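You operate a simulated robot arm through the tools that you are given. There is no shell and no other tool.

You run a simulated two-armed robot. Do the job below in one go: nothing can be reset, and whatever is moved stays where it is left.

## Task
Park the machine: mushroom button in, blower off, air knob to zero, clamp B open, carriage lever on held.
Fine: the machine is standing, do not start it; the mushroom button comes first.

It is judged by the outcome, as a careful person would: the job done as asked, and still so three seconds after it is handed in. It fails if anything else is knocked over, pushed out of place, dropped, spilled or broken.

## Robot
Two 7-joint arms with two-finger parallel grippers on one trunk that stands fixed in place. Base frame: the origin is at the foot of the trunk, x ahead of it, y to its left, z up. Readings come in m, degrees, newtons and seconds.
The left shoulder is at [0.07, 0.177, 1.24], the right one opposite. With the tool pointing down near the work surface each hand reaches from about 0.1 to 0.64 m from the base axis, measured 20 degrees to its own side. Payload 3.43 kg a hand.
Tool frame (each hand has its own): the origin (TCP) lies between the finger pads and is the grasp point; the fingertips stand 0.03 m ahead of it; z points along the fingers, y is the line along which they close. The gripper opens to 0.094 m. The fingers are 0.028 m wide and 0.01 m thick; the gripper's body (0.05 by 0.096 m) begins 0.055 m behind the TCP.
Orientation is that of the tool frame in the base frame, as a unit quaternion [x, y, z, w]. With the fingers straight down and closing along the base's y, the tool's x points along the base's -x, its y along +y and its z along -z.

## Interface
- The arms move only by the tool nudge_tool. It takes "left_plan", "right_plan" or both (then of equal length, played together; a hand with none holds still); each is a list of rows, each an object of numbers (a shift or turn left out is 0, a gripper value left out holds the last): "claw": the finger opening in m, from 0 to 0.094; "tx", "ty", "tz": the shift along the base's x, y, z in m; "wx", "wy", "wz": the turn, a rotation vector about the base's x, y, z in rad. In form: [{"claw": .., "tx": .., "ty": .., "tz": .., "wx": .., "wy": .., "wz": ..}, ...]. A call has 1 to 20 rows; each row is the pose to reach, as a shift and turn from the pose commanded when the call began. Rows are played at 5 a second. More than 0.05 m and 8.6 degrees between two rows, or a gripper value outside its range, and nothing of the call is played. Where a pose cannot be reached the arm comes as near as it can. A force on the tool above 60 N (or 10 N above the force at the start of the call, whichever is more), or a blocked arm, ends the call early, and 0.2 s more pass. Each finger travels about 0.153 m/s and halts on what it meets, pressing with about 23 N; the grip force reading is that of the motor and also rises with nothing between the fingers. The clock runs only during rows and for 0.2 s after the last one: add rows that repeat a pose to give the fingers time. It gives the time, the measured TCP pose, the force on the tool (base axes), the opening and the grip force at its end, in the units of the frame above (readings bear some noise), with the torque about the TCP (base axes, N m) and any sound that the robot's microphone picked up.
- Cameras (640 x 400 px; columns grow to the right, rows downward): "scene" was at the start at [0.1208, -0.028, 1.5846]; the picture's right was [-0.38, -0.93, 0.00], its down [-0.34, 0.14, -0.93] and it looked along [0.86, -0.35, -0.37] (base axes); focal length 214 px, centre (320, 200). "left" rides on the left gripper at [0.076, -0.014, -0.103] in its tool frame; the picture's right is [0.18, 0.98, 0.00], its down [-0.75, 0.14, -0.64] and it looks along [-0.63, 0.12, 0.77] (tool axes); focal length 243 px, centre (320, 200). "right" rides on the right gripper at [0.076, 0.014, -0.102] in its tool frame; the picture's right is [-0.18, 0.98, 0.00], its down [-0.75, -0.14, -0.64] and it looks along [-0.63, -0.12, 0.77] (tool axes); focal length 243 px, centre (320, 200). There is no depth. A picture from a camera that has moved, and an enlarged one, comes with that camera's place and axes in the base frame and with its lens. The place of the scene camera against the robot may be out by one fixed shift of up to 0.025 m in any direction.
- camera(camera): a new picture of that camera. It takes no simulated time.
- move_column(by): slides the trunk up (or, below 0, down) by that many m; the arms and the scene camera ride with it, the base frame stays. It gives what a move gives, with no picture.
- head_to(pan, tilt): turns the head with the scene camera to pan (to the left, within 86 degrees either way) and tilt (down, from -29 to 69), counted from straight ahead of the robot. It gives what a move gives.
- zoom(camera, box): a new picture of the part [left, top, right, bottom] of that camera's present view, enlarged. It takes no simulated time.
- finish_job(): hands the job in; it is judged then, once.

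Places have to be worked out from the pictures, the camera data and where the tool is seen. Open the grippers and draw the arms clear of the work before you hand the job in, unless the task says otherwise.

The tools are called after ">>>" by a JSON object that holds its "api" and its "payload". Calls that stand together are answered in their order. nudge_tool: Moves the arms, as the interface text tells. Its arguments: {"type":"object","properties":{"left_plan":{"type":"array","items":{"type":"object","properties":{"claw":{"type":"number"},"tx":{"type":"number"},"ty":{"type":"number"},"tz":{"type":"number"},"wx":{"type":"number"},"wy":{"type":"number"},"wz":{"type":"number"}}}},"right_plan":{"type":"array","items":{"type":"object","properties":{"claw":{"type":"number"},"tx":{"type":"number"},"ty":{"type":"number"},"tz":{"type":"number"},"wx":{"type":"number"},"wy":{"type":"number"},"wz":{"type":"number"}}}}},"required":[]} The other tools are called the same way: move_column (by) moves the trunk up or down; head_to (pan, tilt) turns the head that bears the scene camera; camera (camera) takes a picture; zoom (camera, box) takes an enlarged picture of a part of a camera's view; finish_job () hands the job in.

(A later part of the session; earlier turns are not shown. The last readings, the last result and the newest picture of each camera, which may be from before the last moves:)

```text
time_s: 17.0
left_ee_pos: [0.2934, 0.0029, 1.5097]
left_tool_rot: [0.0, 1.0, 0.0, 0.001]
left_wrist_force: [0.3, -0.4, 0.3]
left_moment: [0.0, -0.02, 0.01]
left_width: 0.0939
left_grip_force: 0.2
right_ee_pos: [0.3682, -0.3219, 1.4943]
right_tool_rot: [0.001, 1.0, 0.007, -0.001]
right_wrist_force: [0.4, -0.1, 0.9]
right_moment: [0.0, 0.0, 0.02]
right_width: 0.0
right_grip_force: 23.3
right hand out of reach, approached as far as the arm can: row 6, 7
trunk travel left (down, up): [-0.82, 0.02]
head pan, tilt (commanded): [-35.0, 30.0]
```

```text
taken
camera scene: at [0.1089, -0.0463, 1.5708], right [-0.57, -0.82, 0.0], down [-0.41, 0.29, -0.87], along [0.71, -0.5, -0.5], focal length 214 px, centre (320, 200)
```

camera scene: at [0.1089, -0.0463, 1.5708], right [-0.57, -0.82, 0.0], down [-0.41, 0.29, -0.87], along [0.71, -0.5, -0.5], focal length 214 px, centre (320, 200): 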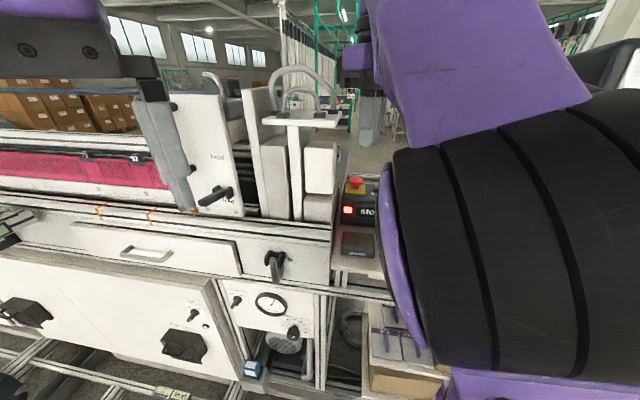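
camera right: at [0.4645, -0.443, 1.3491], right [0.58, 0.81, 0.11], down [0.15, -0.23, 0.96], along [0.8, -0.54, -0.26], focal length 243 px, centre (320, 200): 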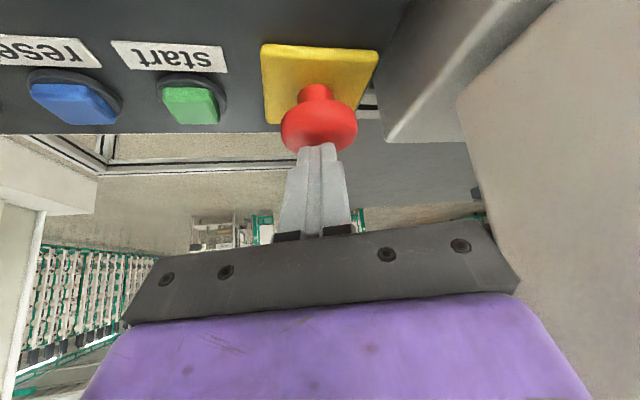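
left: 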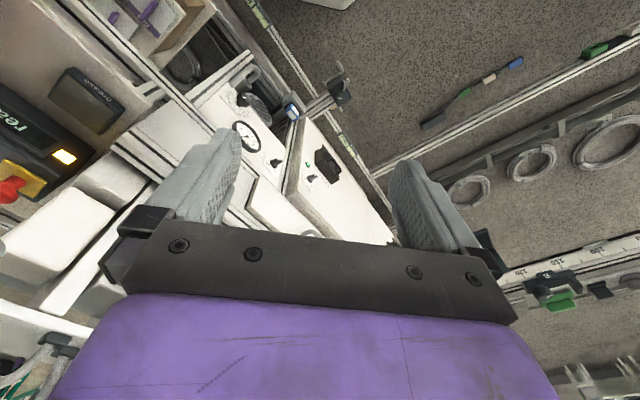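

The right hand is pointing down again but the elbow is close in. I lower it a bit and draw it back from the machine in small steps, to see what is reachable.

>>> {"api": "nudge_tool", "payload": {"right_plan": [{"tx": -0.01, "tz": -0.04}, {"tx": -0.02, "tz": -0.08}, {"tx": -0.04, "tz": -0.12}, {"tx": -0.06, "tz": -0.16}, {"tx": -0.08, "tz": -0.18}, {"tx": -0.08, "tz": -0.18}]}}

>>> {"api": "camera", "payload": {"camera": "scene"}}

>>> {"api": "camera", "payload": {"camera": "right"}}

```text
time_s: 18.4
left_ee_pos: [0.2931, 0.0036, 1.5106]
left_tool_rot: [0.0, 1.0, 0.0, 0.0]
left_wrist_force: [-0.7, -1.0, 0.0]
left_moment: [-0.04, 0.0, -0.02]
left_width: 0.094
left_grip_force: 0.0
right_ee_pos: [0.3745, -0.3835, 1.3718]
right_tool_rot: [-0.001, 1.0, 0.005, 0.0]
right_wrist_force: [-0.2, 1.1, -0.4]
right_moment: [-0.01, 0.0, -0.02]
right_width: 0.0
right_grip_force: 23.1
right hand out of reach, approached as far as the arm can: row 1, 2, 3, 4, 5, 6
trunk travel left (down, up): [-0.82, 0.02]
head pan, tilt (commanded): [-35.0, 30.0]
```

```text
taken
camera scene: at [0.1083, -0.0448, 1.5709], right [-0.57, -0.82, 0.0], down [-0.41, 0.29, -0.87], along [0.71, -0.5, -0.5], focal length 214 px, centre (320, 200)
```

scene: 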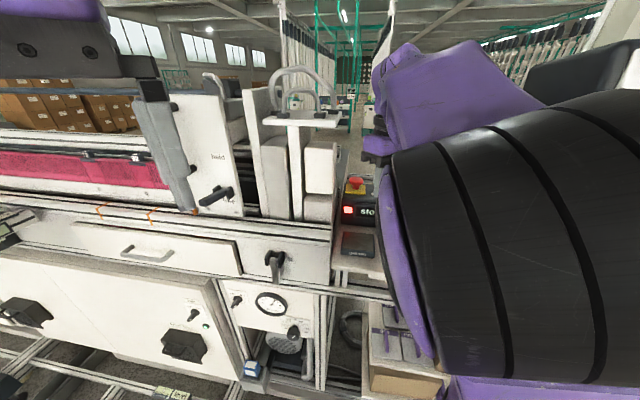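

```text
taken
camera right: at [0.2979, -0.3704, 1.4749], right [0.18, 0.98, 0.01], down [0.75, -0.15, 0.64], along [0.63, -0.11, -0.77], focal length 243 px, centre (320, 200)
```

right: 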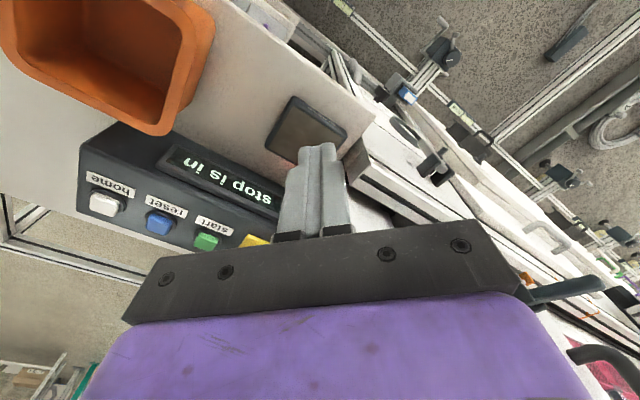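

The right arm seems stuck against a joint limit with its elbow up. I look at it with the head turned right to understand its posture.

>>> {"api": "head_to", "payload": {"pan": -70, "tilt": 0}}

>>> {"api": "camera", "payload": {"camera": "scene"}}

```text
time_s: 19.4
left_ee_pos: [0.2942, 0.003, 1.5101]
left_tool_rot: [0.0, 1.0, -0.001, 0.001]
left_wrist_force: [-1.0, 0.2, 0.6]
left_moment: [0.0, -0.01, -0.02]
left_width: 0.0939
left_grip_force: 0.1
right_ee_pos: [0.3752, -0.3852, 1.3703]
right_tool_rot: [0.002, 1.0, 0.006, -0.004]
right_wrist_force: [-0.2, 1.5, -0.3]
right_moment: [0.04, 0.02, -0.01]
right_width: 0.0
right_grip_force: 23.1
trunk travel left (down, up): [-0.82, 0.02]
head pan, tilt (commanded): [-70.0, 0.0]
```

```text
taken
camera scene: at [0.0656, -0.0777, 1.6191], right [-0.94, -0.34, 0.0], down [0.0, 0.0, -1.0], along [0.34, -0.94, 0.0], focal length 214 px, centre (320, 200)
```

scene: 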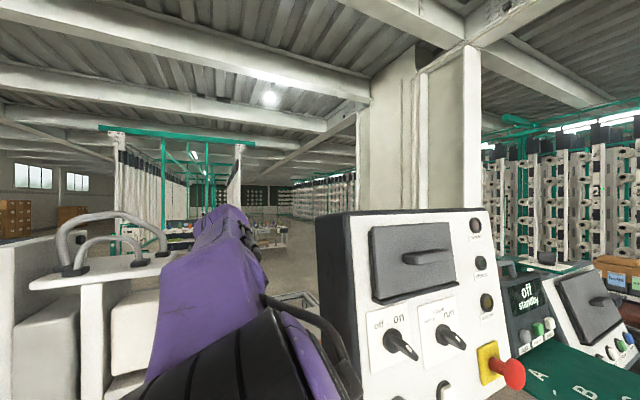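

The arm appears limited for poses closer in, so rather than forcing it I return the right hand to its starting pose (known reachable, well above and in front of the machine).

>>> {"api": "nudge_tool", "payload": {"right_plan": [{"tx": 0.01, "ty": 0.02, "tz": 0.035}, {"tx": 0.02, "ty": 0.04, "tz": 0.07}, {"tx": 0.03, "ty": 0.06, "tz": 0.105}, {"tx": 0.041, "ty": 0.086, "tz": 0.138}, {"tx": 0.041, "ty": 0.086, "tz": 0.138}]}}

>>> {"api": "camera", "payload": {"camera": "scene"}}

```text
time_s: 20.6
left_ee_pos: [0.2938, 0.004, 1.5104]
left_tool_rot: [0.001, 1.0, -0.001, 0.001]
left_wrist_force: [-0.2, 0.0, -0.3]
left_moment: [0.04, -0.01, -0.01]
left_width: 0.0939
left_grip_force: 0.0
right_ee_pos: [0.4159, -0.2966, 1.5096]
right_tool_rot: [-0.001, 1.0, 0.0, 0.001]
right_wrist_force: [0.0, 0.5, 0.1]
right_moment: [0.02, -0.01, 0.02]
right_width: 0.0001
right_grip_force: 23.0
trunk travel left (down, up): [-0.82, 0.02]
head pan, tilt (commanded): [-70.0, 0.0]
```

```text
taken
camera scene: at [0.0655, -0.0772, 1.6192], right [-0.94, -0.34, 0.0], down [0.0, 0.0, -1.0], along [0.34, -0.94, 0.0], focal length 214 px, centre (320, 200)
```

scene: 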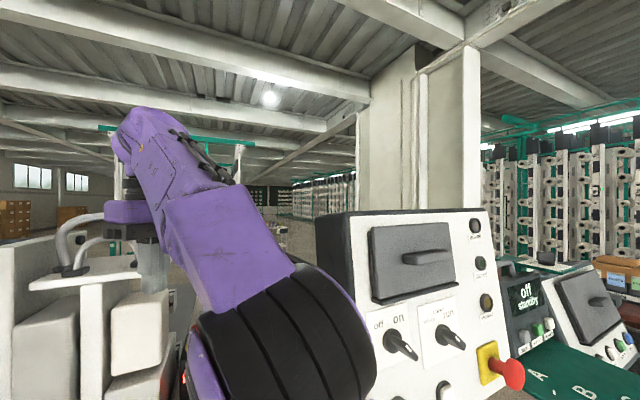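

The right arm is back at its start pose without trouble. Now I bring the left hand down in front of the lower panel with the fingers turned horizontal toward the machine face (staying ~0.17 m off it), to read the switch and knob.

>>> {"api": "nudge_tool", "payload": {"left_plan": [{"tx": 0.0163, "tz": -0.0433, "wx": -0.0432, "wy": -0.0981, "wz": -0.0432}, {"tx": 0.0325, "tz": -0.0867, "wx": -0.0863, "wy": -0.1963, "wz": -0.0863}, {"tx": 0.0488, "tz": -0.13, "wx": -0.1295, "wy": -0.2944, "wz": -0.1295}, {"tx": 0.0651, "tz": -0.1733, "wx": -0.1726, "wy": -0.3926, "wz": -0.1726}, {"tx": 0.0813, "tz": -0.2167, "wx": -0.2158, "wy": -0.4907, "wz": -0.2158}, {"tx": 0.0976, "tz": -0.26, "wx": -0.2589, "wy": -0.5888, "wz": -0.2589}, {"tx": 0.1139, "tz": -0.3033, "wx": -0.3021, "wy": -0.687, "wz": -0.3021}, {"tx": 0.1302, "tz": -0.3467, "wx": -0.3452, "wy": -0.7851, "wz": -0.3452}, {"tx": 0.1464, "tz": -0.39, "wx": -0.3884, "wy": -0.8833, "wz": -0.3884}, {"tx": 0.1627, "tz": -0.4333, "wx": -0.4315, "wy": -0.9814, "wz": -0.4315}, {"tx": 0.179, "tz": -0.4767, "wx": -0.4747, "wy": -1.0795, "wz": -0.4747}, {"tx": 0.1952, "tz": -0.52, "wx": -0.5178, "wy": -1.1777, "wz": -0.5178}, {"tx": 0.2115, "tz": -0.5633, "wx": -0.561, "wy": -1.2758, "wz": -0.561}, {"tx": 0.2278, "tz": -0.6067, "wx": -0.6041, "wy": -1.374, "wz": -0.6041}, {"tx": 0.244, "tz": -0.65, "wx": -0.6473, "wy": -1.4721, "wz": -0.6473}, {"tx": 0.244, "tz": -0.65, "wx": -0.6473, "wy": -1.4721, "wz": -0.6473}]}}

>>> {"api": "head_to", "payload": {"pan": -25, "tilt": 45}}

>>> {"api": "camera", "payload": {"camera": "left"}}

>>> {"api": "camera", "payload": {"camera": "scene"}}

```text
time_s: 24.0
left_ee_pos: [0.5433, 0.0034, 0.8619]
left_tool_rot: [0.285, 0.647, -0.284, 0.647]
left_wrist_force: [0.2, -0.8, -0.7]
left_moment: [-0.02, 0.01, 0.02]
left_width: 0.0938
left_grip_force: 0.0
left hand out of reach, approached as far as the arm can: row 11, 12
right_ee_pos: [0.4184, -0.2982, 1.5071]
right_tool_rot: [0.0, 1.0, 0.001, -0.001]
right_wrist_force: [-0.1, -0.6, -0.3]
right_moment: [-0.02, 0.03, -0.01]
right_width: 0.0001
right_grip_force: 23.5
trunk travel left (down, up): [-0.82, 0.02]
head pan, tilt (commanded): [-70.0, 0.0]
```

```text
time_s: 25.1
left_ee_pos: [0.5411, 0.0047, 0.8634]
left_tool_rot: [0.285, 0.647, -0.284, 0.648]
left_wrist_force: [-0.3, -0.4, 0.5]
left_moment: [-0.05, 0.01, -0.01]
left_width: 0.094
left_grip_force: 0.1
right_ee_pos: [0.4164, -0.2964, 1.5081]
right_tool_rot: [-0.001, 1.0, 0.0, 0.0]
right_wrist_force: [0.0, -0.6, -0.6]
right_moment: [0.02, -0.02, 0.01]
right_width: 0.0
right_grip_force: 23.0
trunk travel left (down, up): [-0.82, 0.02]
head pan, tilt (commanded): [-25.0, 45.0]
```

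```text
taken
camera left: at [0.4635, 0.07, 0.786], right [0.73, 0.66, -0.18], down [-0.33, 0.57, 0.75], along [0.6, -0.49, 0.63], focal length 243 px, centre (320, 200)
```

left: 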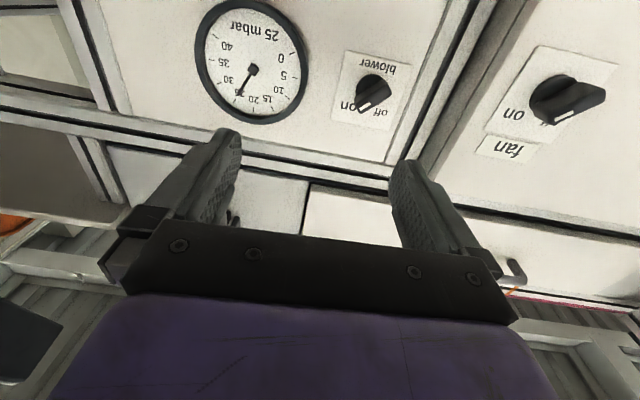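

```text
taken
camera scene: at [0.1087, -0.0281, 1.5483], right [-0.42, -0.91, 0.0], down [-0.64, 0.3, -0.71], along [0.64, -0.3, -0.71], focal length 214 px, centre (320, 200)
```

scene: 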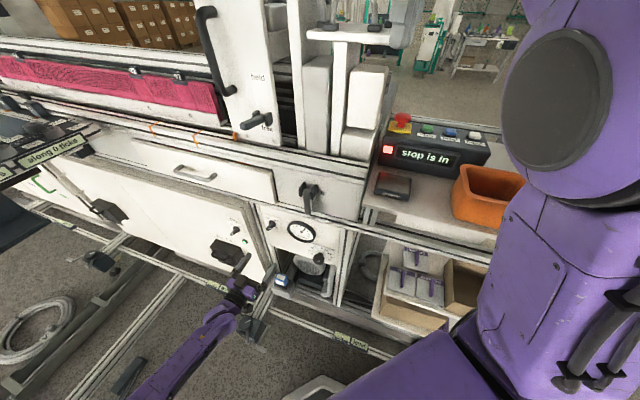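

The label under the switch beside the gauge clearly reads "blower". I zoom to read its current position.

>>> {"api": "zoom", "payload": {"camera": "left", "box": [320, 40, 440, 115]}}

>>> {"api": "zoom", "payload": {"camera": "left", "box": [460, 40, 640, 170]}}

>>> {"api": "zoom", "payload": {"camera": "scene", "box": [220, 170, 380, 290]}}

```text
5.33 times, centred on (380, 78) of left
camera zoom: at [0.4635, 0.07, 0.786], right [0.73, 0.66, -0.18], down [-0.33, 0.57, 0.75], along [0.6, -0.49, 0.63], focal length 1294 px, centre (0, 853)
```

zoom: 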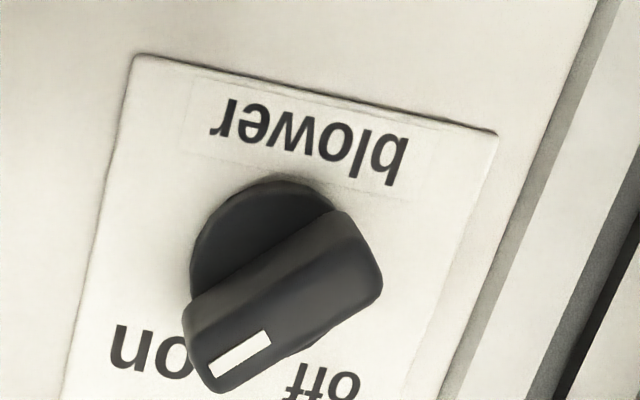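

```text
3.08 times, centred on (550, 105) of left
camera zoom: at [0.4635, 0.07, 0.786], right [0.73, 0.66, -0.18], down [-0.33, 0.57, 0.75], along [0.6, -0.49, 0.63], focal length 746 px, centre (-388, 492)
```

zoom: 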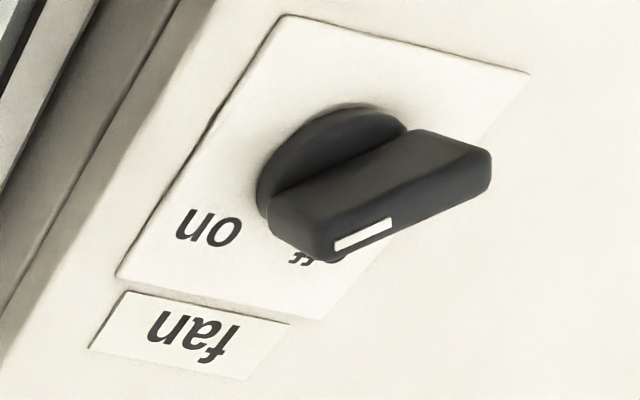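

```text
3.33 times, centred on (300, 230) of scene
camera zoom: at [0.1087, -0.0281, 1.5483], right [-0.42, -0.91, 0.0], down [-0.64, 0.3, -0.71], along [0.64, -0.3, -0.71], focal length 715 px, centre (387, 100)
```

zoom: 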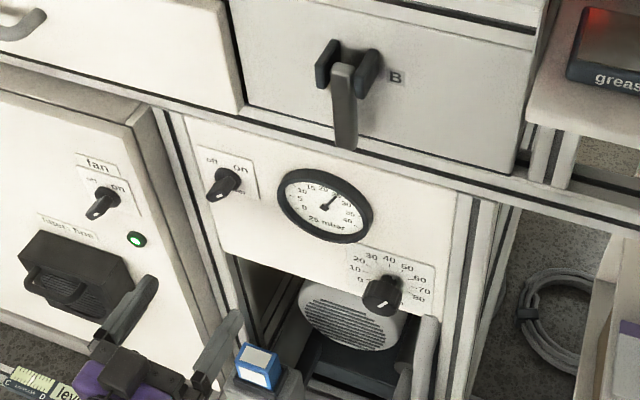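

The blower selector's white mark points to "on" (upper right); "off" is at the upper left, so it must turn counter-clockwise. I zoom once more to measure the face's direction from long horizontal edges and refine the switch position.

>>> {"api": "zoom", "payload": {"camera": "left", "box": [0, 0, 320, 200]}}

>>> {"api": "zoom", "payload": {"camera": "left", "box": [320, 0, 640, 200]}}

```text
2.00 times, centred on (160, 100) of left
camera zoom: at [0.4635, 0.07, 0.786], right [0.73, 0.66, -0.18], down [-0.33, 0.57, 0.75], along [0.6, -0.49, 0.63], focal length 485 px, centre (640, 400)
```

zoom: 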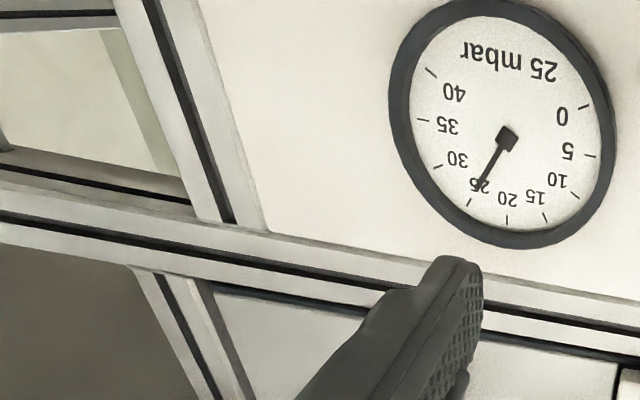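

```text
2.00 times, centred on (480, 100) of left
camera zoom: at [0.4635, 0.07, 0.786], right [0.73, 0.66, -0.18], down [-0.33, 0.57, 0.75], along [0.6, -0.49, 0.63], focal length 485 px, centre (0, 400)
```

zoom: 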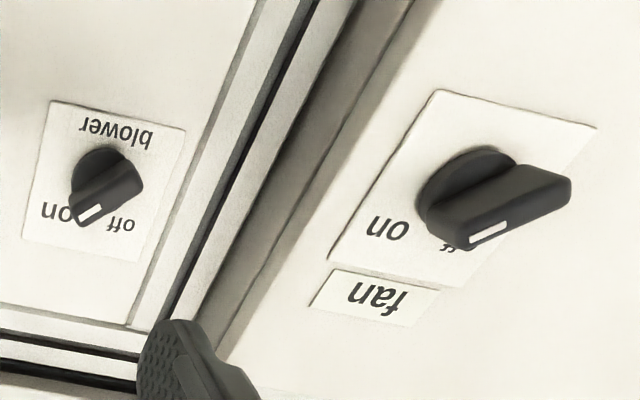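

The long rail edge shows the machine face runs at 45° to the base axes; the bar of the blower selector is at 45° (towards "on"), centred near m=0.4325 along the face, z≈0.853, front at about 0.54 from the origin along the face normal. I roll the open left gripper 45° to match the bar and come to 7 cm in front of it.

>>> {"api": "nudge_tool", "payload": {"left_plan": [{"claw": 0.07, "tx": 0.0127, "ty": -0.0017, "tz": -0.0017, "wx": 0.0906, "wy": -0.0946, "wz": 0.0069}, {"tx": 0.0253, "ty": -0.0033, "tz": -0.0035, "wx": 0.1811, "wy": -0.1891, "wz": 0.0138}, {"tx": 0.038, "ty": -0.005, "tz": -0.0052, "wx": 0.2717, "wy": -0.2837, "wz": 0.0207}, {"tx": 0.0506, "ty": -0.0067, "tz": -0.0069, "wx": 0.3623, "wy": -0.3783, "wz": 0.0275}, {"tx": 0.0633, "ty": -0.0083, "tz": -0.0087, "wx": 0.4528, "wy": -0.4728, "wz": 0.0344}, {"tx": 0.0759, "ty": -0.01, "tz": -0.0104, "wx": 0.5434, "wy": -0.5674, "wz": 0.0413}, {"tx": 0.0759, "ty": -0.01, "tz": -0.0104, "wx": 0.5434, "wy": -0.5674, "wz": 0.0413}]}}

>>> {"api": "camera", "payload": {"camera": "left"}}

>>> {"api": "zoom", "payload": {"camera": "scene", "box": [200, 170, 360, 290]}}

```text
time_s: 26.7
left_ee_pos: [0.6132, -0.0048, 0.8494]
left_tool_rot: [0.501, 0.499, 0.0, 0.707]
left_wrist_force: [0.2, 0.7, 0.1]
left_moment: [0.02, 0.03, -0.01]
left_width: 0.0702
left_grip_force: 0.0
right_ee_pos: [0.4143, -0.2964, 1.5092]
right_tool_rot: [0.0, 1.0, 0.0, 0.0]
right_wrist_force: [-0.4, -0.3, -0.5]
right_moment: [-0.01, 0.02, -0.01]
right_width: 0.0002
right_grip_force: 22.6
trunk travel left (down, up): [-0.82, 0.02]
head pan, tilt (commanded): [-25.0, 45.0]
```

```text
taken
camera left: at [0.574, 0.0972, 0.7859], right [0.58, 0.58, 0.57], down [-0.76, 0.15, 0.63], along [0.28, -0.8, 0.53], focal length 243 px, centre (320, 200)
```

left: 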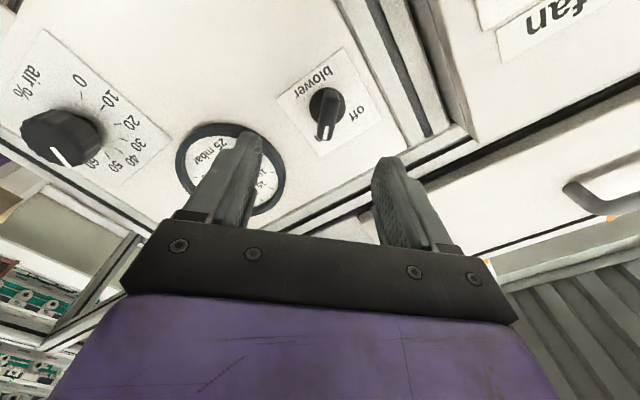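

```text
3.33 times, centred on (280, 230) of scene
camera zoom: at [0.1082, -0.0271, 1.5483], right [-0.42, -0.91, 0.0], down [-0.64, 0.3, -0.71], along [0.64, -0.3, -0.71], focal length 715 px, centre (453, 100)
```

zoom: 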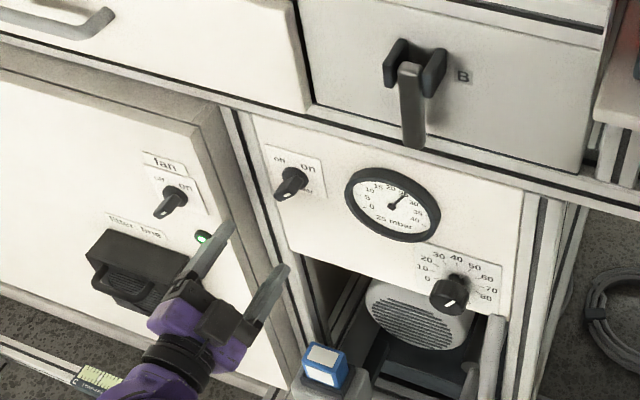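

The knob is labelled "air %", so both controls are confirmed. I zoom on the selector to check alignment before moving in.

>>> {"api": "zoom", "payload": {"camera": "left", "box": [270, 60, 390, 150]}}

>>> {"api": "zoom", "payload": {"camera": "left", "box": [0, 20, 180, 200]}}

```text
4.44 times, centred on (330, 105) of left
camera zoom: at [0.574, 0.0972, 0.7859], right [0.58, 0.58, 0.57], down [-0.76, 0.15, 0.63], along [0.28, -0.8, 0.53], focal length 1078 px, centre (276, 622)
```

zoom: 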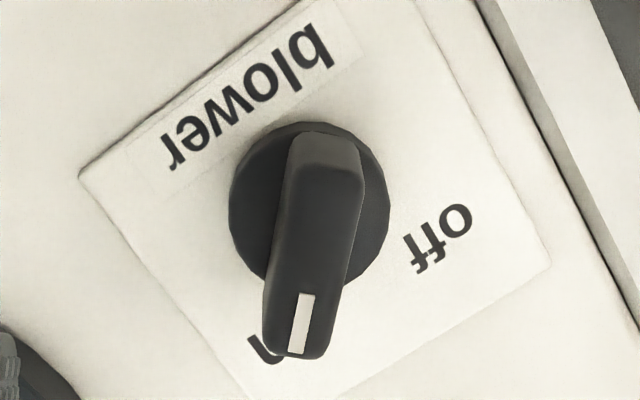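

```text
2.22 times, centred on (90, 110) of left
camera zoom: at [0.574, 0.0972, 0.7859], right [0.58, 0.58, 0.57], down [-0.76, 0.15, 0.63], along [0.28, -0.8, 0.53], focal length 539 px, centre (831, 400)
```

zoom: 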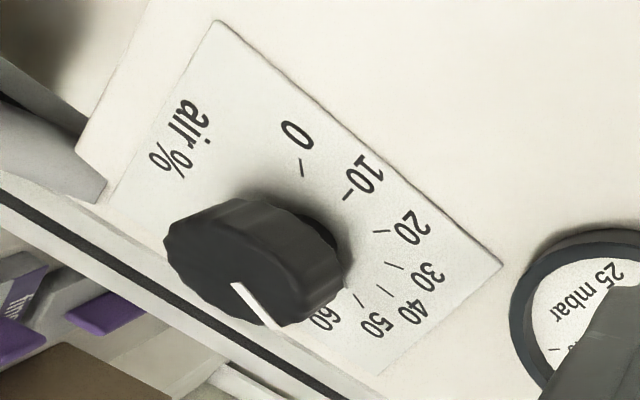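

The plate is at 0.574 along the normal and the selector's front at about 0.544, so I go in until the fingertips stand at ~0.560 on both sides of the bar, shifting 7 mm sideways to centre it.

>>> {"api": "nudge_tool", "payload": {"left_plan": [{"tx": 0.0035, "ty": 0.0035, "tz": 0.005}, {"tx": 0.02, "ty": -0.013, "tz": 0.005}, {"tx": 0.0365, "ty": -0.0295, "tz": 0.005}, {"tx": 0.053, "ty": -0.046, "tz": 0.005}, {"tx": 0.0693, "ty": -0.0623, "tz": 0.005}, {"tx": 0.0693, "ty": -0.0623, "tz": 0.005}]}}

>>> {"api": "camera", "payload": {"camera": "left"}}

>>> {"api": "zoom", "payload": {"camera": "scene", "box": [220, 190, 340, 280]}}

```text
time_s: 28.1
left_ee_pos: [0.6728, -0.0662, 0.8636]
left_tool_rot: [0.501, 0.499, 0.0, 0.707]
left_wrist_force: [0.1, 0.1, 0.1]
left_moment: [0.03, 0.0, 0.04]
left_width: 0.0698
left_grip_force: 0.1
left hand out of reach, approached as far as the arm can: row 5, 6
right_ee_pos: [0.415, -0.2953, 1.5094]
right_tool_rot: [0.0, 1.0, -0.001, -0.001]
right_wrist_force: [-0.2, -0.2, 0.5]
right_moment: [-0.01, 0.02, 0.01]
right_width: 0.0
right_grip_force: 22.8
trunk travel left (down, up): [-0.82, 0.02]
head pan, tilt (commanded): [-25.0, 45.0]
```

```text
taken
camera left: at [0.6325, 0.0362, 0.7998], right [0.58, 0.58, 0.56], down [-0.76, 0.15, 0.63], along [0.28, -0.8, 0.53], focal length 243 px, centre (320, 200)
```

left: 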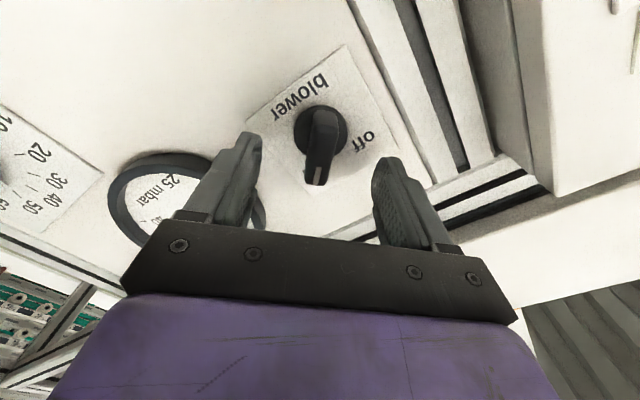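

```text
4.44 times, centred on (280, 235) of scene
camera zoom: at [0.1086, -0.0267, 1.5483], right [-0.42, -0.91, 0.0], down [-0.64, 0.3, -0.71], along [0.64, -0.3, -0.71], focal length 953 px, centre (498, 44)
```

zoom: 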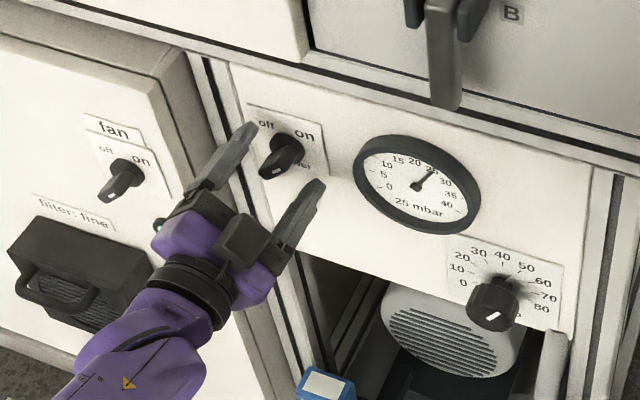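

The left arm ran out of reach 1.5 cm short (arm stretched down from a high shoulder). I back off from the switch, raise a bit, then lower the trunk by 0.2 m so both low controls are comfortably reachable; the right hand stays well clear at that height.

>>> {"api": "nudge_tool", "payload": {"left_plan": [{"tx": -0.025, "ty": 0.025}, {"tx": -0.05, "ty": 0.05, "tz": 0.01}, {"tx": -0.075, "ty": 0.075, "tz": 0.04}, {"tx": -0.085, "ty": 0.085, "tz": 0.08}, {"tx": -0.085, "ty": 0.085, "tz": 0.1}, {"tx": -0.085, "ty": 0.085, "tz": 0.1}]}}

>>> {"api": "head_to", "payload": {"pan": -45, "tilt": 30}}

>>> {"api": "camera", "payload": {"camera": "scene"}}

>>> {"api": "camera", "payload": {"camera": "right"}}

```text
time_s: 29.5
left_ee_pos: [0.5895, 0.0202, 0.9641]
left_tool_rot: [0.501, 0.499, -0.001, 0.707]
left_wrist_force: [0.3, -0.1, 0.6]
left_moment: [0.03, 0.01, -0.01]
left_width: 0.0698
left_grip_force: 0.0
right_ee_pos: [0.4143, -0.2967, 1.5085]
right_tool_rot: [0.0, 1.0, -0.001, 0.001]
right_wrist_force: [0.0, -0.6, -0.1]
right_moment: [0.0, 0.0, 0.0]
right_width: 0.0
right_grip_force: 23.3
trunk travel left (down, up): [-0.82, 0.02]
head pan, tilt (commanded): [-25.0, 45.0]
```

```text
time_s: 30.3
left_ee_pos: [0.5876, 0.0196, 0.9648]
left_tool_rot: [0.5, 0.5, -0.001, 0.708]
left_wrist_force: [-0.4, 0.4, -0.2]
left_moment: [0.0, -0.01, -0.02]
left_width: 0.0699
left_grip_force: 0.0
right_ee_pos: [0.4144, -0.2971, 1.5092]
right_tool_rot: [0.0, 1.0, 0.0, -0.001]
right_wrist_force: [0.0, 1.0, 0.3]
right_moment: [0.01, -0.01, 0.01]
right_width: 0.0003
right_grip_force: 22.8
trunk travel left (down, up): [-0.82, 0.02]
head pan, tilt (commanded): [-45.0, 30.0]
```

```text
taken
camera scene: at [0.0986, -0.0568, 1.5708], right [-0.71, -0.71, 0.0], down [-0.35, 0.35, -0.87], along [0.61, -0.61, -0.5], focal length 214 px, centre (320, 200)
```

scene: 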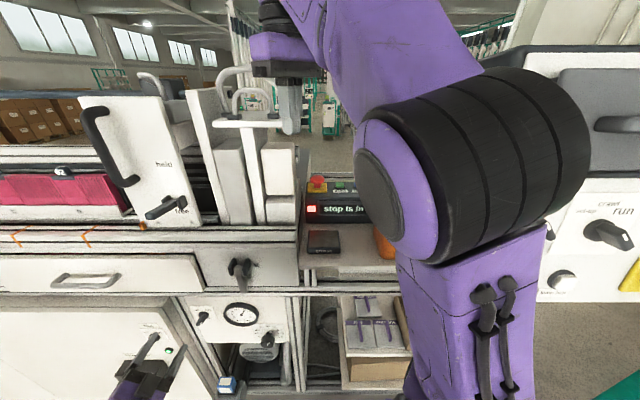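

```text
taken
camera right: at [0.3382, -0.2816, 1.6119], right [0.18, 0.98, 0.0], down [0.75, -0.14, 0.64], along [0.63, -0.12, -0.77], focal length 243 px, centre (320, 200)
```

right: 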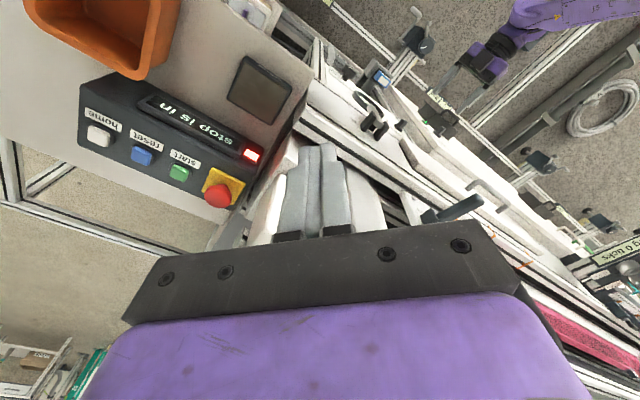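

At pan -45° the machine looks square-on, confirming the 45° direction. My estimate puts the T-table's front corner close beside the right hand, so before lowering the trunk I shift the right hand further right, over the empty space in front of the console.

>>> {"api": "nudge_tool", "payload": {"right_plan": [{"tx": -0.007, "ty": -0.018}, {"tx": -0.014, "ty": -0.036}, {"tx": -0.021, "ty": -0.054}, {"tx": -0.028, "ty": -0.075}, {"tx": -0.028, "ty": -0.075}]}}

>>> {"api": "camera", "payload": {"camera": "scene"}}

>>> {"api": "camera", "payload": {"camera": "right"}}

```text
time_s: 31.5
left_ee_pos: [0.5881, 0.0187, 0.9642]
left_tool_rot: [0.501, 0.499, -0.001, 0.707]
left_wrist_force: [0.4, 0.0, 0.5]
left_moment: [-0.02, 0.0, 0.01]
left_width: 0.0702
left_grip_force: 0.1
right_ee_pos: [0.386, -0.3711, 1.5082]
right_tool_rot: [0.0, 1.0, 0.0, 0.0]
right_wrist_force: [-0.1, -0.4, 0.7]
right_moment: [0.01, -0.01, -0.02]
right_width: 0.0003
right_grip_force: 22.9
trunk travel left (down, up): [-0.82, 0.02]
head pan, tilt (commanded): [-45.0, 30.0]
```

```text
taken
camera scene: at [0.0988, -0.0565, 1.5709], right [-0.71, -0.71, 0.0], down [-0.35, 0.35, -0.87], along [0.61, -0.61, -0.5], focal length 214 px, centre (320, 200)
```

scene: 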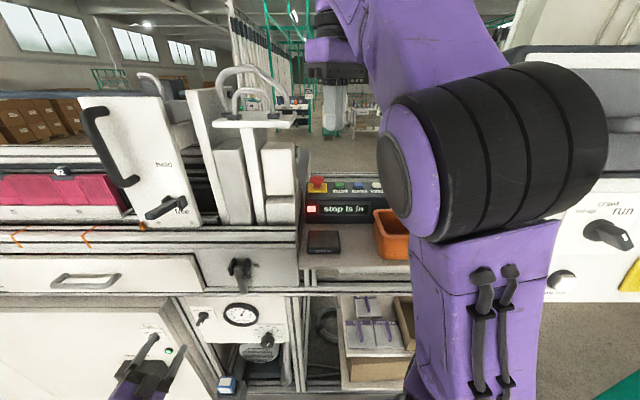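

```text
taken
camera right: at [0.3094, -0.3566, 1.6115], right [0.18, 0.98, 0.0], down [0.75, -0.14, 0.64], along [0.63, -0.12, -0.77], focal length 243 px, centre (320, 200)
```

right: 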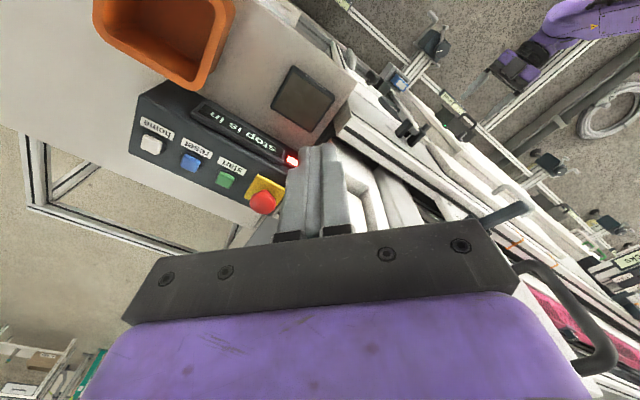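

The right hand is now clear of the T-table. I lower the trunk by 0.15 m.

>>> {"api": "move_column", "payload": {"by": -0.15}}

>>> {"api": "camera", "payload": {"camera": "scene"}}

>>> {"api": "camera", "payload": {"camera": "left"}}

```text
time_s: 33.3
left_ee_pos: [0.5882, 0.0197, 0.8136]
left_tool_rot: [0.501, 0.499, 0.0, 0.708]
left_wrist_force: [-0.3, 0.3, 0.9]
left_moment: [0.01, 0.0, 0.01]
left_width: 0.07
left_grip_force: 0.0
right_ee_pos: [0.3841, -0.3709, 1.359]
right_tool_rot: [0.0, 1.0, 0.0, 0.0]
right_wrist_force: [0.4, -0.1, -0.1]
right_moment: [-0.01, -0.01, -0.02]
right_width: 0.0006
right_grip_force: 23.1
trunk travel left (down, up): [-0.67, 0.17]
head pan, tilt (commanded): [-45.0, 30.0]
```

```text
taken
camera scene: at [0.0985, -0.057, 1.4209], right [-0.71, -0.71, 0.0], down [-0.35, 0.35, -0.87], along [0.61, -0.61, -0.5], focal length 214 px, centre (320, 200)
```

scene: 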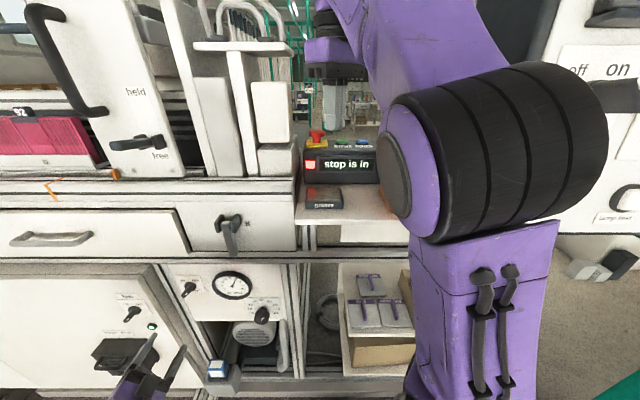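

```text
taken
camera left: at [0.5479, 0.1221, 0.7507], right [0.58, 0.58, 0.57], down [-0.76, 0.15, 0.63], along [0.28, -0.8, 0.53], focal length 243 px, centre (320, 200)
```

left: 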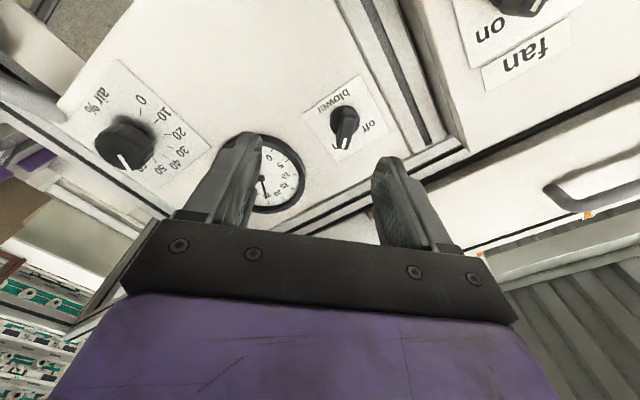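

The trunk is down; now I raise the left hand to the switch's height and stop ~7 cm short for a last alignment check.

>>> {"api": "nudge_tool", "payload": {"left_plan": [{"tx": 0.011, "ty": -0.0095, "tz": 0.0106}, {"tx": 0.022, "ty": -0.019, "tz": 0.0212}, {"tx": 0.033, "ty": -0.0285, "tz": 0.0318}, {"tx": 0.0445, "ty": -0.0377, "tz": 0.0424}, {"tx": 0.0445, "ty": -0.0377, "tz": 0.0424}]}}

>>> {"api": "zoom", "payload": {"camera": "left", "box": [200, 50, 440, 200]}}

```text
time_s: 34.5
left_ee_pos: [0.6331, -0.0167, 0.857]
left_tool_rot: [0.501, 0.499, 0.0, 0.707]
left_wrist_force: [0.0, 0.9, 0.7]
left_moment: [-0.01, 0.02, 0.01]
left_width: 0.0699
left_grip_force: 0.1
right_ee_pos: [0.3849, -0.3717, 1.3577]
right_tool_rot: [0.0, 1.0, 0.0, 0.0]
right_wrist_force: [0.0, 0.7, 0.0]
right_moment: [0.01, 0.01, -0.03]
right_width: 0.0
right_grip_force: 22.6
trunk travel left (down, up): [-0.67, 0.17]
head pan, tilt (commanded): [-45.0, 30.0]
```

```text
2.67 times, centred on (320, 125) of left
camera zoom: at [0.5918, 0.0855, 0.7929], right [0.58, 0.58, 0.57], down [-0.76, 0.15, 0.63], along [0.28, -0.8, 0.53], focal length 647 px, centre (320, 400)
```

zoom: 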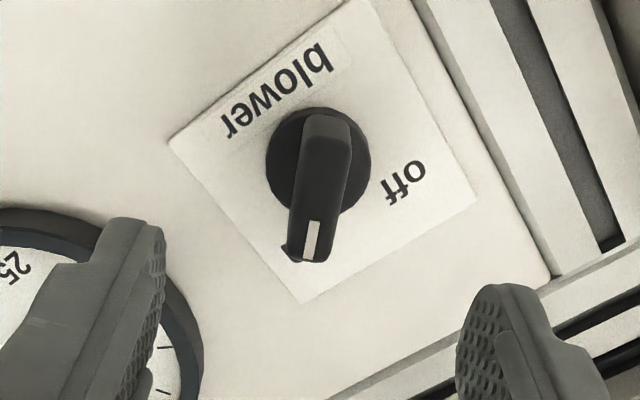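

The bar is centred between the fingers. I advance straight in by 7 cm and look.

>>> {"api": "nudge_tool", "payload": {"left_plan": [{"tx": 0.0166, "ty": -0.0166}, {"tx": 0.0332, "ty": -0.0332}, {"tx": 0.0499, "ty": -0.0499}, {"tx": 0.0499, "ty": -0.0499}]}}

>>> {"api": "camera", "payload": {"camera": "left"}}

>>> {"api": "zoom", "payload": {"camera": "scene", "box": [110, 250, 290, 390]}}

```text
time_s: 35.5
left_ee_pos: [0.6827, -0.0697, 0.8588]
left_tool_rot: [0.5, 0.499, -0.001, 0.707]
left_wrist_force: [1.0, 0.5, -0.2]
left_moment: [-0.03, 0.01, -0.03]
left_width: 0.0701
left_grip_force: 0.1
right_ee_pos: [0.3848, -0.3709, 1.3575]
right_tool_rot: [0.0, 1.0, 0.0, -0.001]
right_wrist_force: [0.4, -0.2, 0.1]
right_moment: [0.01, 0.01, -0.01]
right_width: 0.0
right_grip_force: 22.9
trunk travel left (down, up): [-0.67, 0.17]
head pan, tilt (commanded): [-45.0, 30.0]
```

```text
taken
camera left: at [0.6427, 0.0333, 0.794], right [0.58, 0.58, 0.57], down [-0.76, 0.15, 0.63], along [0.28, -0.8, 0.53], focal length 243 px, centre (320, 200)
```

left: 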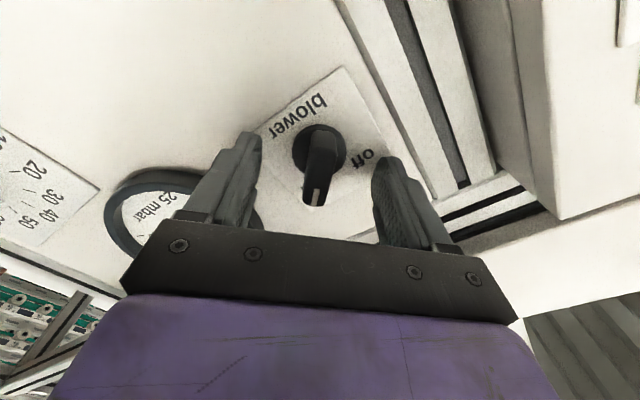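

```text
2.86 times, centred on (200, 320) of scene
camera zoom: at [0.0985, -0.0568, 1.4209], right [-0.71, -0.71, 0.0], down [-0.35, 0.35, -0.87], along [0.61, -0.61, -0.5], focal length 613 px, centre (663, -143)
```

zoom: 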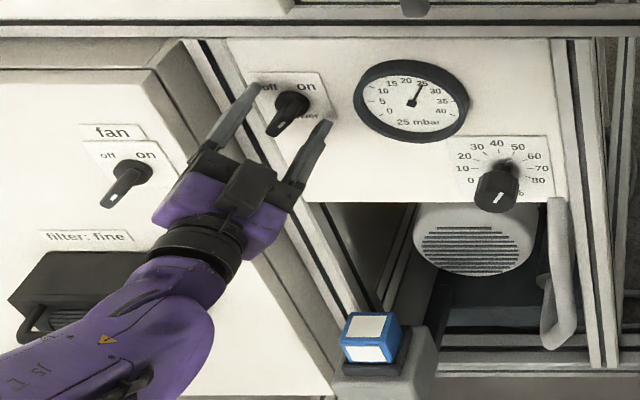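

The fingers straddle the selector bar. I close the gripper on it.

>>> {"api": "nudge_tool", "payload": {"left_plan": [{"claw": 0.0}, {"claw": 0.0}, {"claw": 0.0}]}}

>>> {"api": "camera", "payload": {"camera": "left"}}

```text
time_s: 36.3
left_ee_pos: [0.6822, -0.0708, 0.8571]
left_tool_rot: [0.502, 0.499, -0.001, 0.707]
left_wrist_force: [-4.9, -0.1, -4.8]
left_moment: [-0.01, 0.07, -0.17]
left_width: 0.0298
left_grip_force: 45.1
right_ee_pos: [0.3854, -0.3722, 1.3591]
right_tool_rot: [-0.001, 1.0, 0.0, 0.001]
right_wrist_force: [-0.5, 0.5, -0.8]
right_moment: [0.03, 0.01, 0.01]
right_width: 0.0
right_grip_force: 22.9
trunk travel left (down, up): [-0.67, 0.17]
head pan, tilt (commanded): [-45.0, 30.0]
```

```text
taken
camera left: at [0.6422, 0.0331, 0.7934], right [0.59, 0.58, 0.57], down [-0.76, 0.15, 0.63], along [0.28, -0.8, 0.53], focal length 243 px, centre (320, 200)
```

left: 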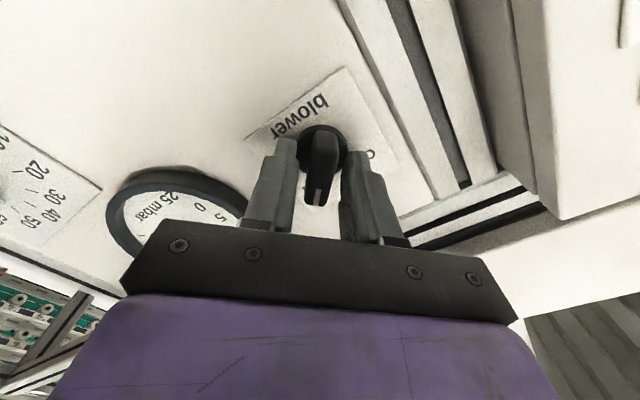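

The opening stopped at 0.030 m, so the fingertips caught the round base rather than the bar (about 12 mm). I open, back off 9 mm and close again on the bar only.

>>> {"api": "nudge_tool", "payload": {"left_plan": [{"claw": 0.06}, {"claw": 0.06}, {"claw": 0.06, "tx": -0.0064, "ty": 0.0064}, {"claw": 0.06, "tx": -0.0064, "ty": 0.0064}, {"claw": 0.0, "tx": -0.0064, "ty": 0.0064}, {"claw": 0.0, "tx": -0.0064, "ty": 0.0064}, {"claw": 0.0, "tx": -0.0064, "ty": 0.0064}]}}

>>> {"api": "zoom", "payload": {"camera": "left", "box": [200, 80, 440, 230]}}

```text
time_s: 37.9
left_ee_pos: [0.6761, -0.0632, 0.857]
left_tool_rot: [0.501, 0.499, 0.0, 0.707]
left_wrist_force: [-4.4, -1.3, -5.5]
left_moment: [-0.19, -0.15, -0.06]
left_width: 0.0139
left_grip_force: 44.7
right_ee_pos: [0.386, -0.3726, 1.3577]
right_tool_rot: [0.0, 1.0, 0.0, 0.0]
right_wrist_force: [1.0, 0.4, -0.3]
right_moment: [-0.02, 0.02, 0.0]
right_width: 0.0
right_grip_force: 23.0
trunk travel left (down, up): [-0.67, 0.17]
head pan, tilt (commanded): [-45.0, 30.0]
```

```text
2.67 times, centred on (320, 155) of left
camera zoom: at [0.636, 0.04, 0.7928], right [0.59, 0.58, 0.57], down [-0.76, 0.15, 0.63], along [0.28, -0.8, 0.53], focal length 647 px, centre (320, 320)
```

zoom: 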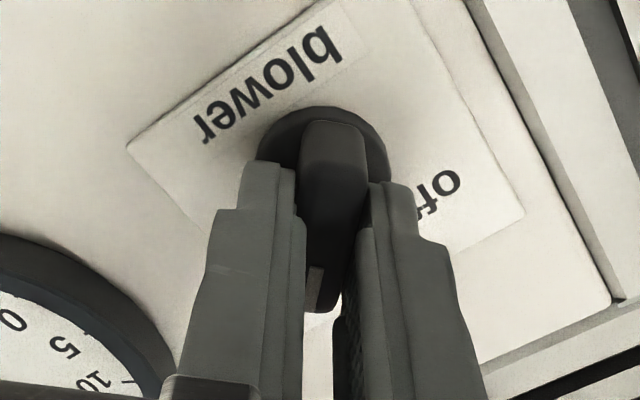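

Now the width is 0.0139 m: the bar itself is gripped. I turn the tool counter-clockwise (as seen from the front) about the switch axis, first 60°, and listen for a click.

>>> {"api": "nudge_tool", "payload": {"left_plan": [{"wx": -0.0926, "wy": 0.0926}, {"wx": -0.1851, "wy": 0.1851}, {"wx": -0.2777, "wy": 0.2777}, {"wx": -0.3703, "wy": 0.3703}, {"wx": -0.4628, "wy": 0.4628}, {"wx": -0.5554, "wy": 0.5554}, {"wx": -0.648, "wy": 0.648}, {"wx": -0.7405, "wy": 0.7405}, {"wx": -0.7405, "wy": 0.7405}]}}

>>> {"api": "camera", "payload": {"camera": "left"}}

>>> {"api": "zoom", "payload": {"camera": "scene", "box": [110, 250, 290, 390]}}

```text
time_s: 39.9
left_ee_pos: [0.6778, -0.0619, 0.8573]
left_tool_rot: [0.182, 0.682, -0.355, 0.613]
left_wrist_force: [10.5, 1.0, 4.3]
left_moment: [0.61, 0.66, -0.1]
left_width: 0.0138
left_grip_force: 45.2
right_ee_pos: [0.3875, -0.3711, 1.3574]
right_tool_rot: [0.0, 1.0, 0.0, -0.001]
right_wrist_force: [0.3, 0.4, 0.4]
right_moment: [0.0, -0.03, 0.01]
right_width: 0.0001
right_grip_force: 22.8
trunk travel left (down, up): [-0.67, 0.17]
head pan, tilt (commanded): [-45.0, 30.0]
heard: click
```

```text
taken
camera left: at [0.5823, -0.0139, 0.7869], right [0.64, 0.64, -0.43], down [-0.22, 0.69, 0.69], along [0.74, -0.34, 0.58], focal length 243 px, centre (320, 200)
```

left: 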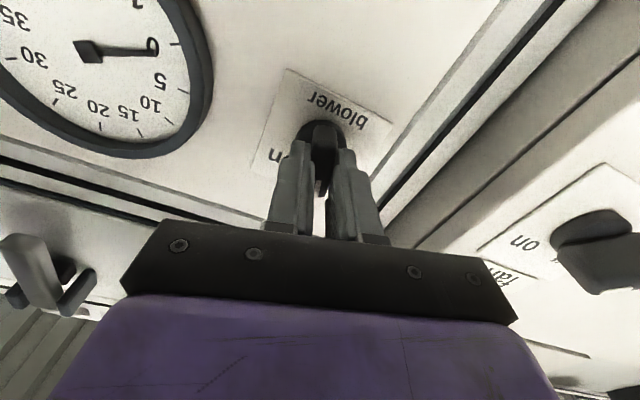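

```text
2.86 times, centred on (200, 320) of scene
camera zoom: at [0.1003, -0.0569, 1.4208], right [-0.71, -0.71, 0.0], down [-0.35, 0.35, -0.87], along [0.61, -0.61, -0.5], focal length 613 px, centre (663, -143)
```

zoom: 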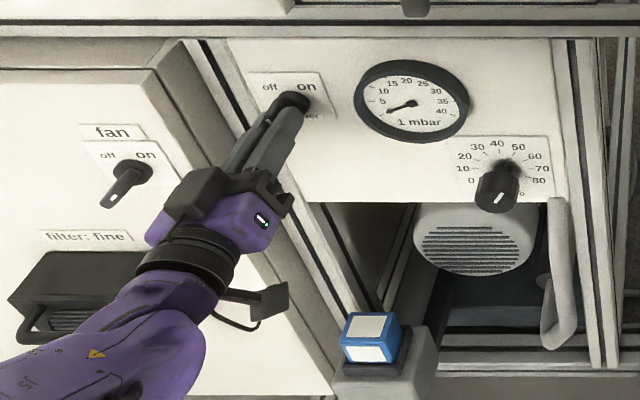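

A click was heard and the gauge dropped to about 1 mbar: the blower is off. There is almost no torque about the switch axis yet, so I continue the remaining 30° to bring the mark fully to "off".

>>> {"api": "nudge_tool", "payload": {"left_plan": [{"wx": -0.0617, "wy": 0.0617}, {"wx": -0.1234, "wy": 0.1234}, {"wx": -0.1851, "wy": 0.1851}, {"wx": -0.2468, "wy": 0.2468}, {"wx": -0.3085, "wy": 0.3085}, {"wx": -0.3702, "wy": 0.3702}, {"wx": -0.3702, "wy": 0.3702}]}}

>>> {"api": "zoom", "payload": {"camera": "left", "box": [200, 80, 440, 230]}}

```text
time_s: 41.5
left_ee_pos: [0.6786, -0.0609, 0.8562]
left_tool_rot: [-0.002, 0.706, -0.501, 0.5]
left_wrist_force: [18.9, 2.5, 5.2]
left_moment: [-0.42, -0.48, 0.84]
left_width: 0.0139
left_grip_force: 45.6
right_ee_pos: [0.3883, -0.3704, 1.3572]
right_tool_rot: [0.0, 1.0, 0.0, -0.001]
right_wrist_force: [-0.1, 0.0, 1.1]
right_moment: [0.01, 0.0, 0.0]
right_width: 0.0
right_grip_force: 23.4
trunk travel left (down, up): [-0.67, 0.17]
head pan, tilt (commanded): [-45.0, 30.0]
```

```text
2.67 times, centred on (320, 155) of left
camera zoom: at [0.5613, -0.0349, 0.8127], right [0.4, 0.4, -0.83], down [-0.01, 0.9, 0.43], along [0.92, -0.16, 0.36], focal length 647 px, centre (320, 320)
```

zoom: 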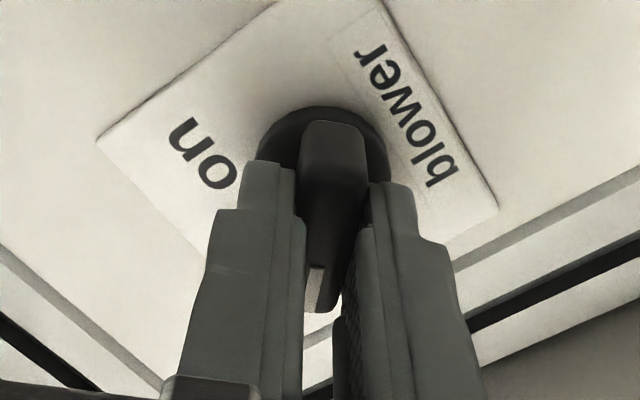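

The bar turned with the hand and its mark now points to "off". I open the gripper and back straight out.

>>> {"api": "nudge_tool", "payload": {"left_plan": [{"claw": 0.05}, {"claw": 0.06}, {"claw": 0.06, "tx": -0.02, "ty": 0.02}, {"claw": 0.06, "tx": -0.045, "ty": 0.045}, {"claw": 0.06, "tx": -0.07, "ty": 0.07}, {"claw": 0.06, "tx": -0.085, "ty": 0.085}, {"claw": 0.06, "tx": -0.085, "ty": 0.085}]}}

>>> {"api": "camera", "payload": {"camera": "left"}}

>>> {"api": "zoom", "payload": {"camera": "scene", "box": [110, 250, 290, 390]}}

```text
time_s: 43.1
left_ee_pos: [0.5908, 0.0257, 0.857]
left_tool_rot: [0.001, 0.707, -0.499, 0.501]
left_wrist_force: [-0.4, -0.1, 0.9]
left_moment: [-0.02, 0.0, 0.02]
left_width: 0.0599
left_grip_force: 0.0
right_ee_pos: [0.3846, -0.3723, 1.3586]
right_tool_rot: [0.0, 1.0, 0.001, 0.0]
right_wrist_force: [-1.3, 0.7, -0.1]
right_moment: [-0.01, 0.02, -0.04]
right_width: 0.0
right_grip_force: 23.0
trunk travel left (down, up): [-0.67, 0.17]
head pan, tilt (commanded): [-45.0, 30.0]
```

```text
taken
camera left: at [0.4741, 0.0504, 0.8135], right [0.4, 0.4, -0.82], down [-0.01, 0.9, 0.43], along [0.92, -0.17, 0.36], focal length 243 px, centre (320, 200)
```

left: 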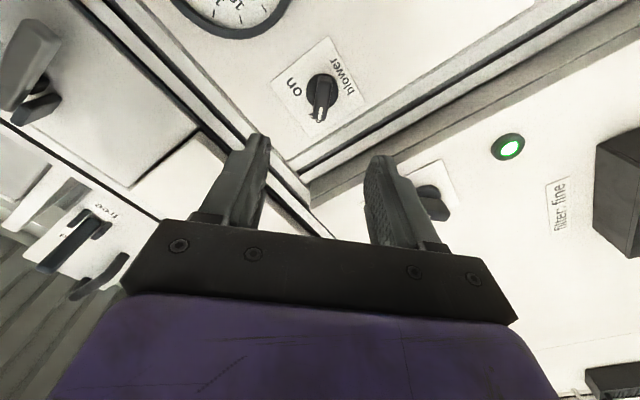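

```text
2.86 times, centred on (200, 320) of scene
camera zoom: at [0.099, -0.0573, 1.4208], right [-0.71, -0.71, 0.0], down [-0.35, 0.35, -0.87], along [0.61, -0.61, -0.5], focal length 613 px, centre (663, -143)
```

zoom: 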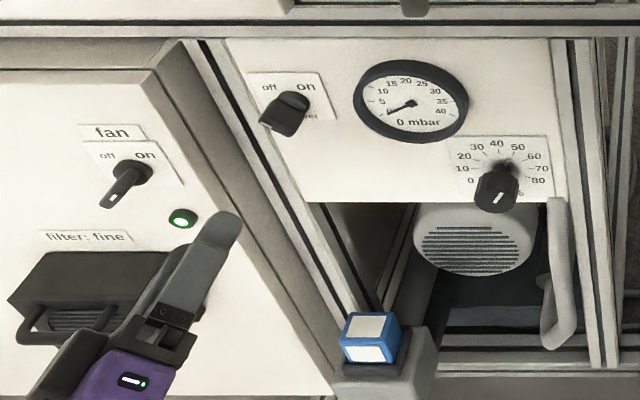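

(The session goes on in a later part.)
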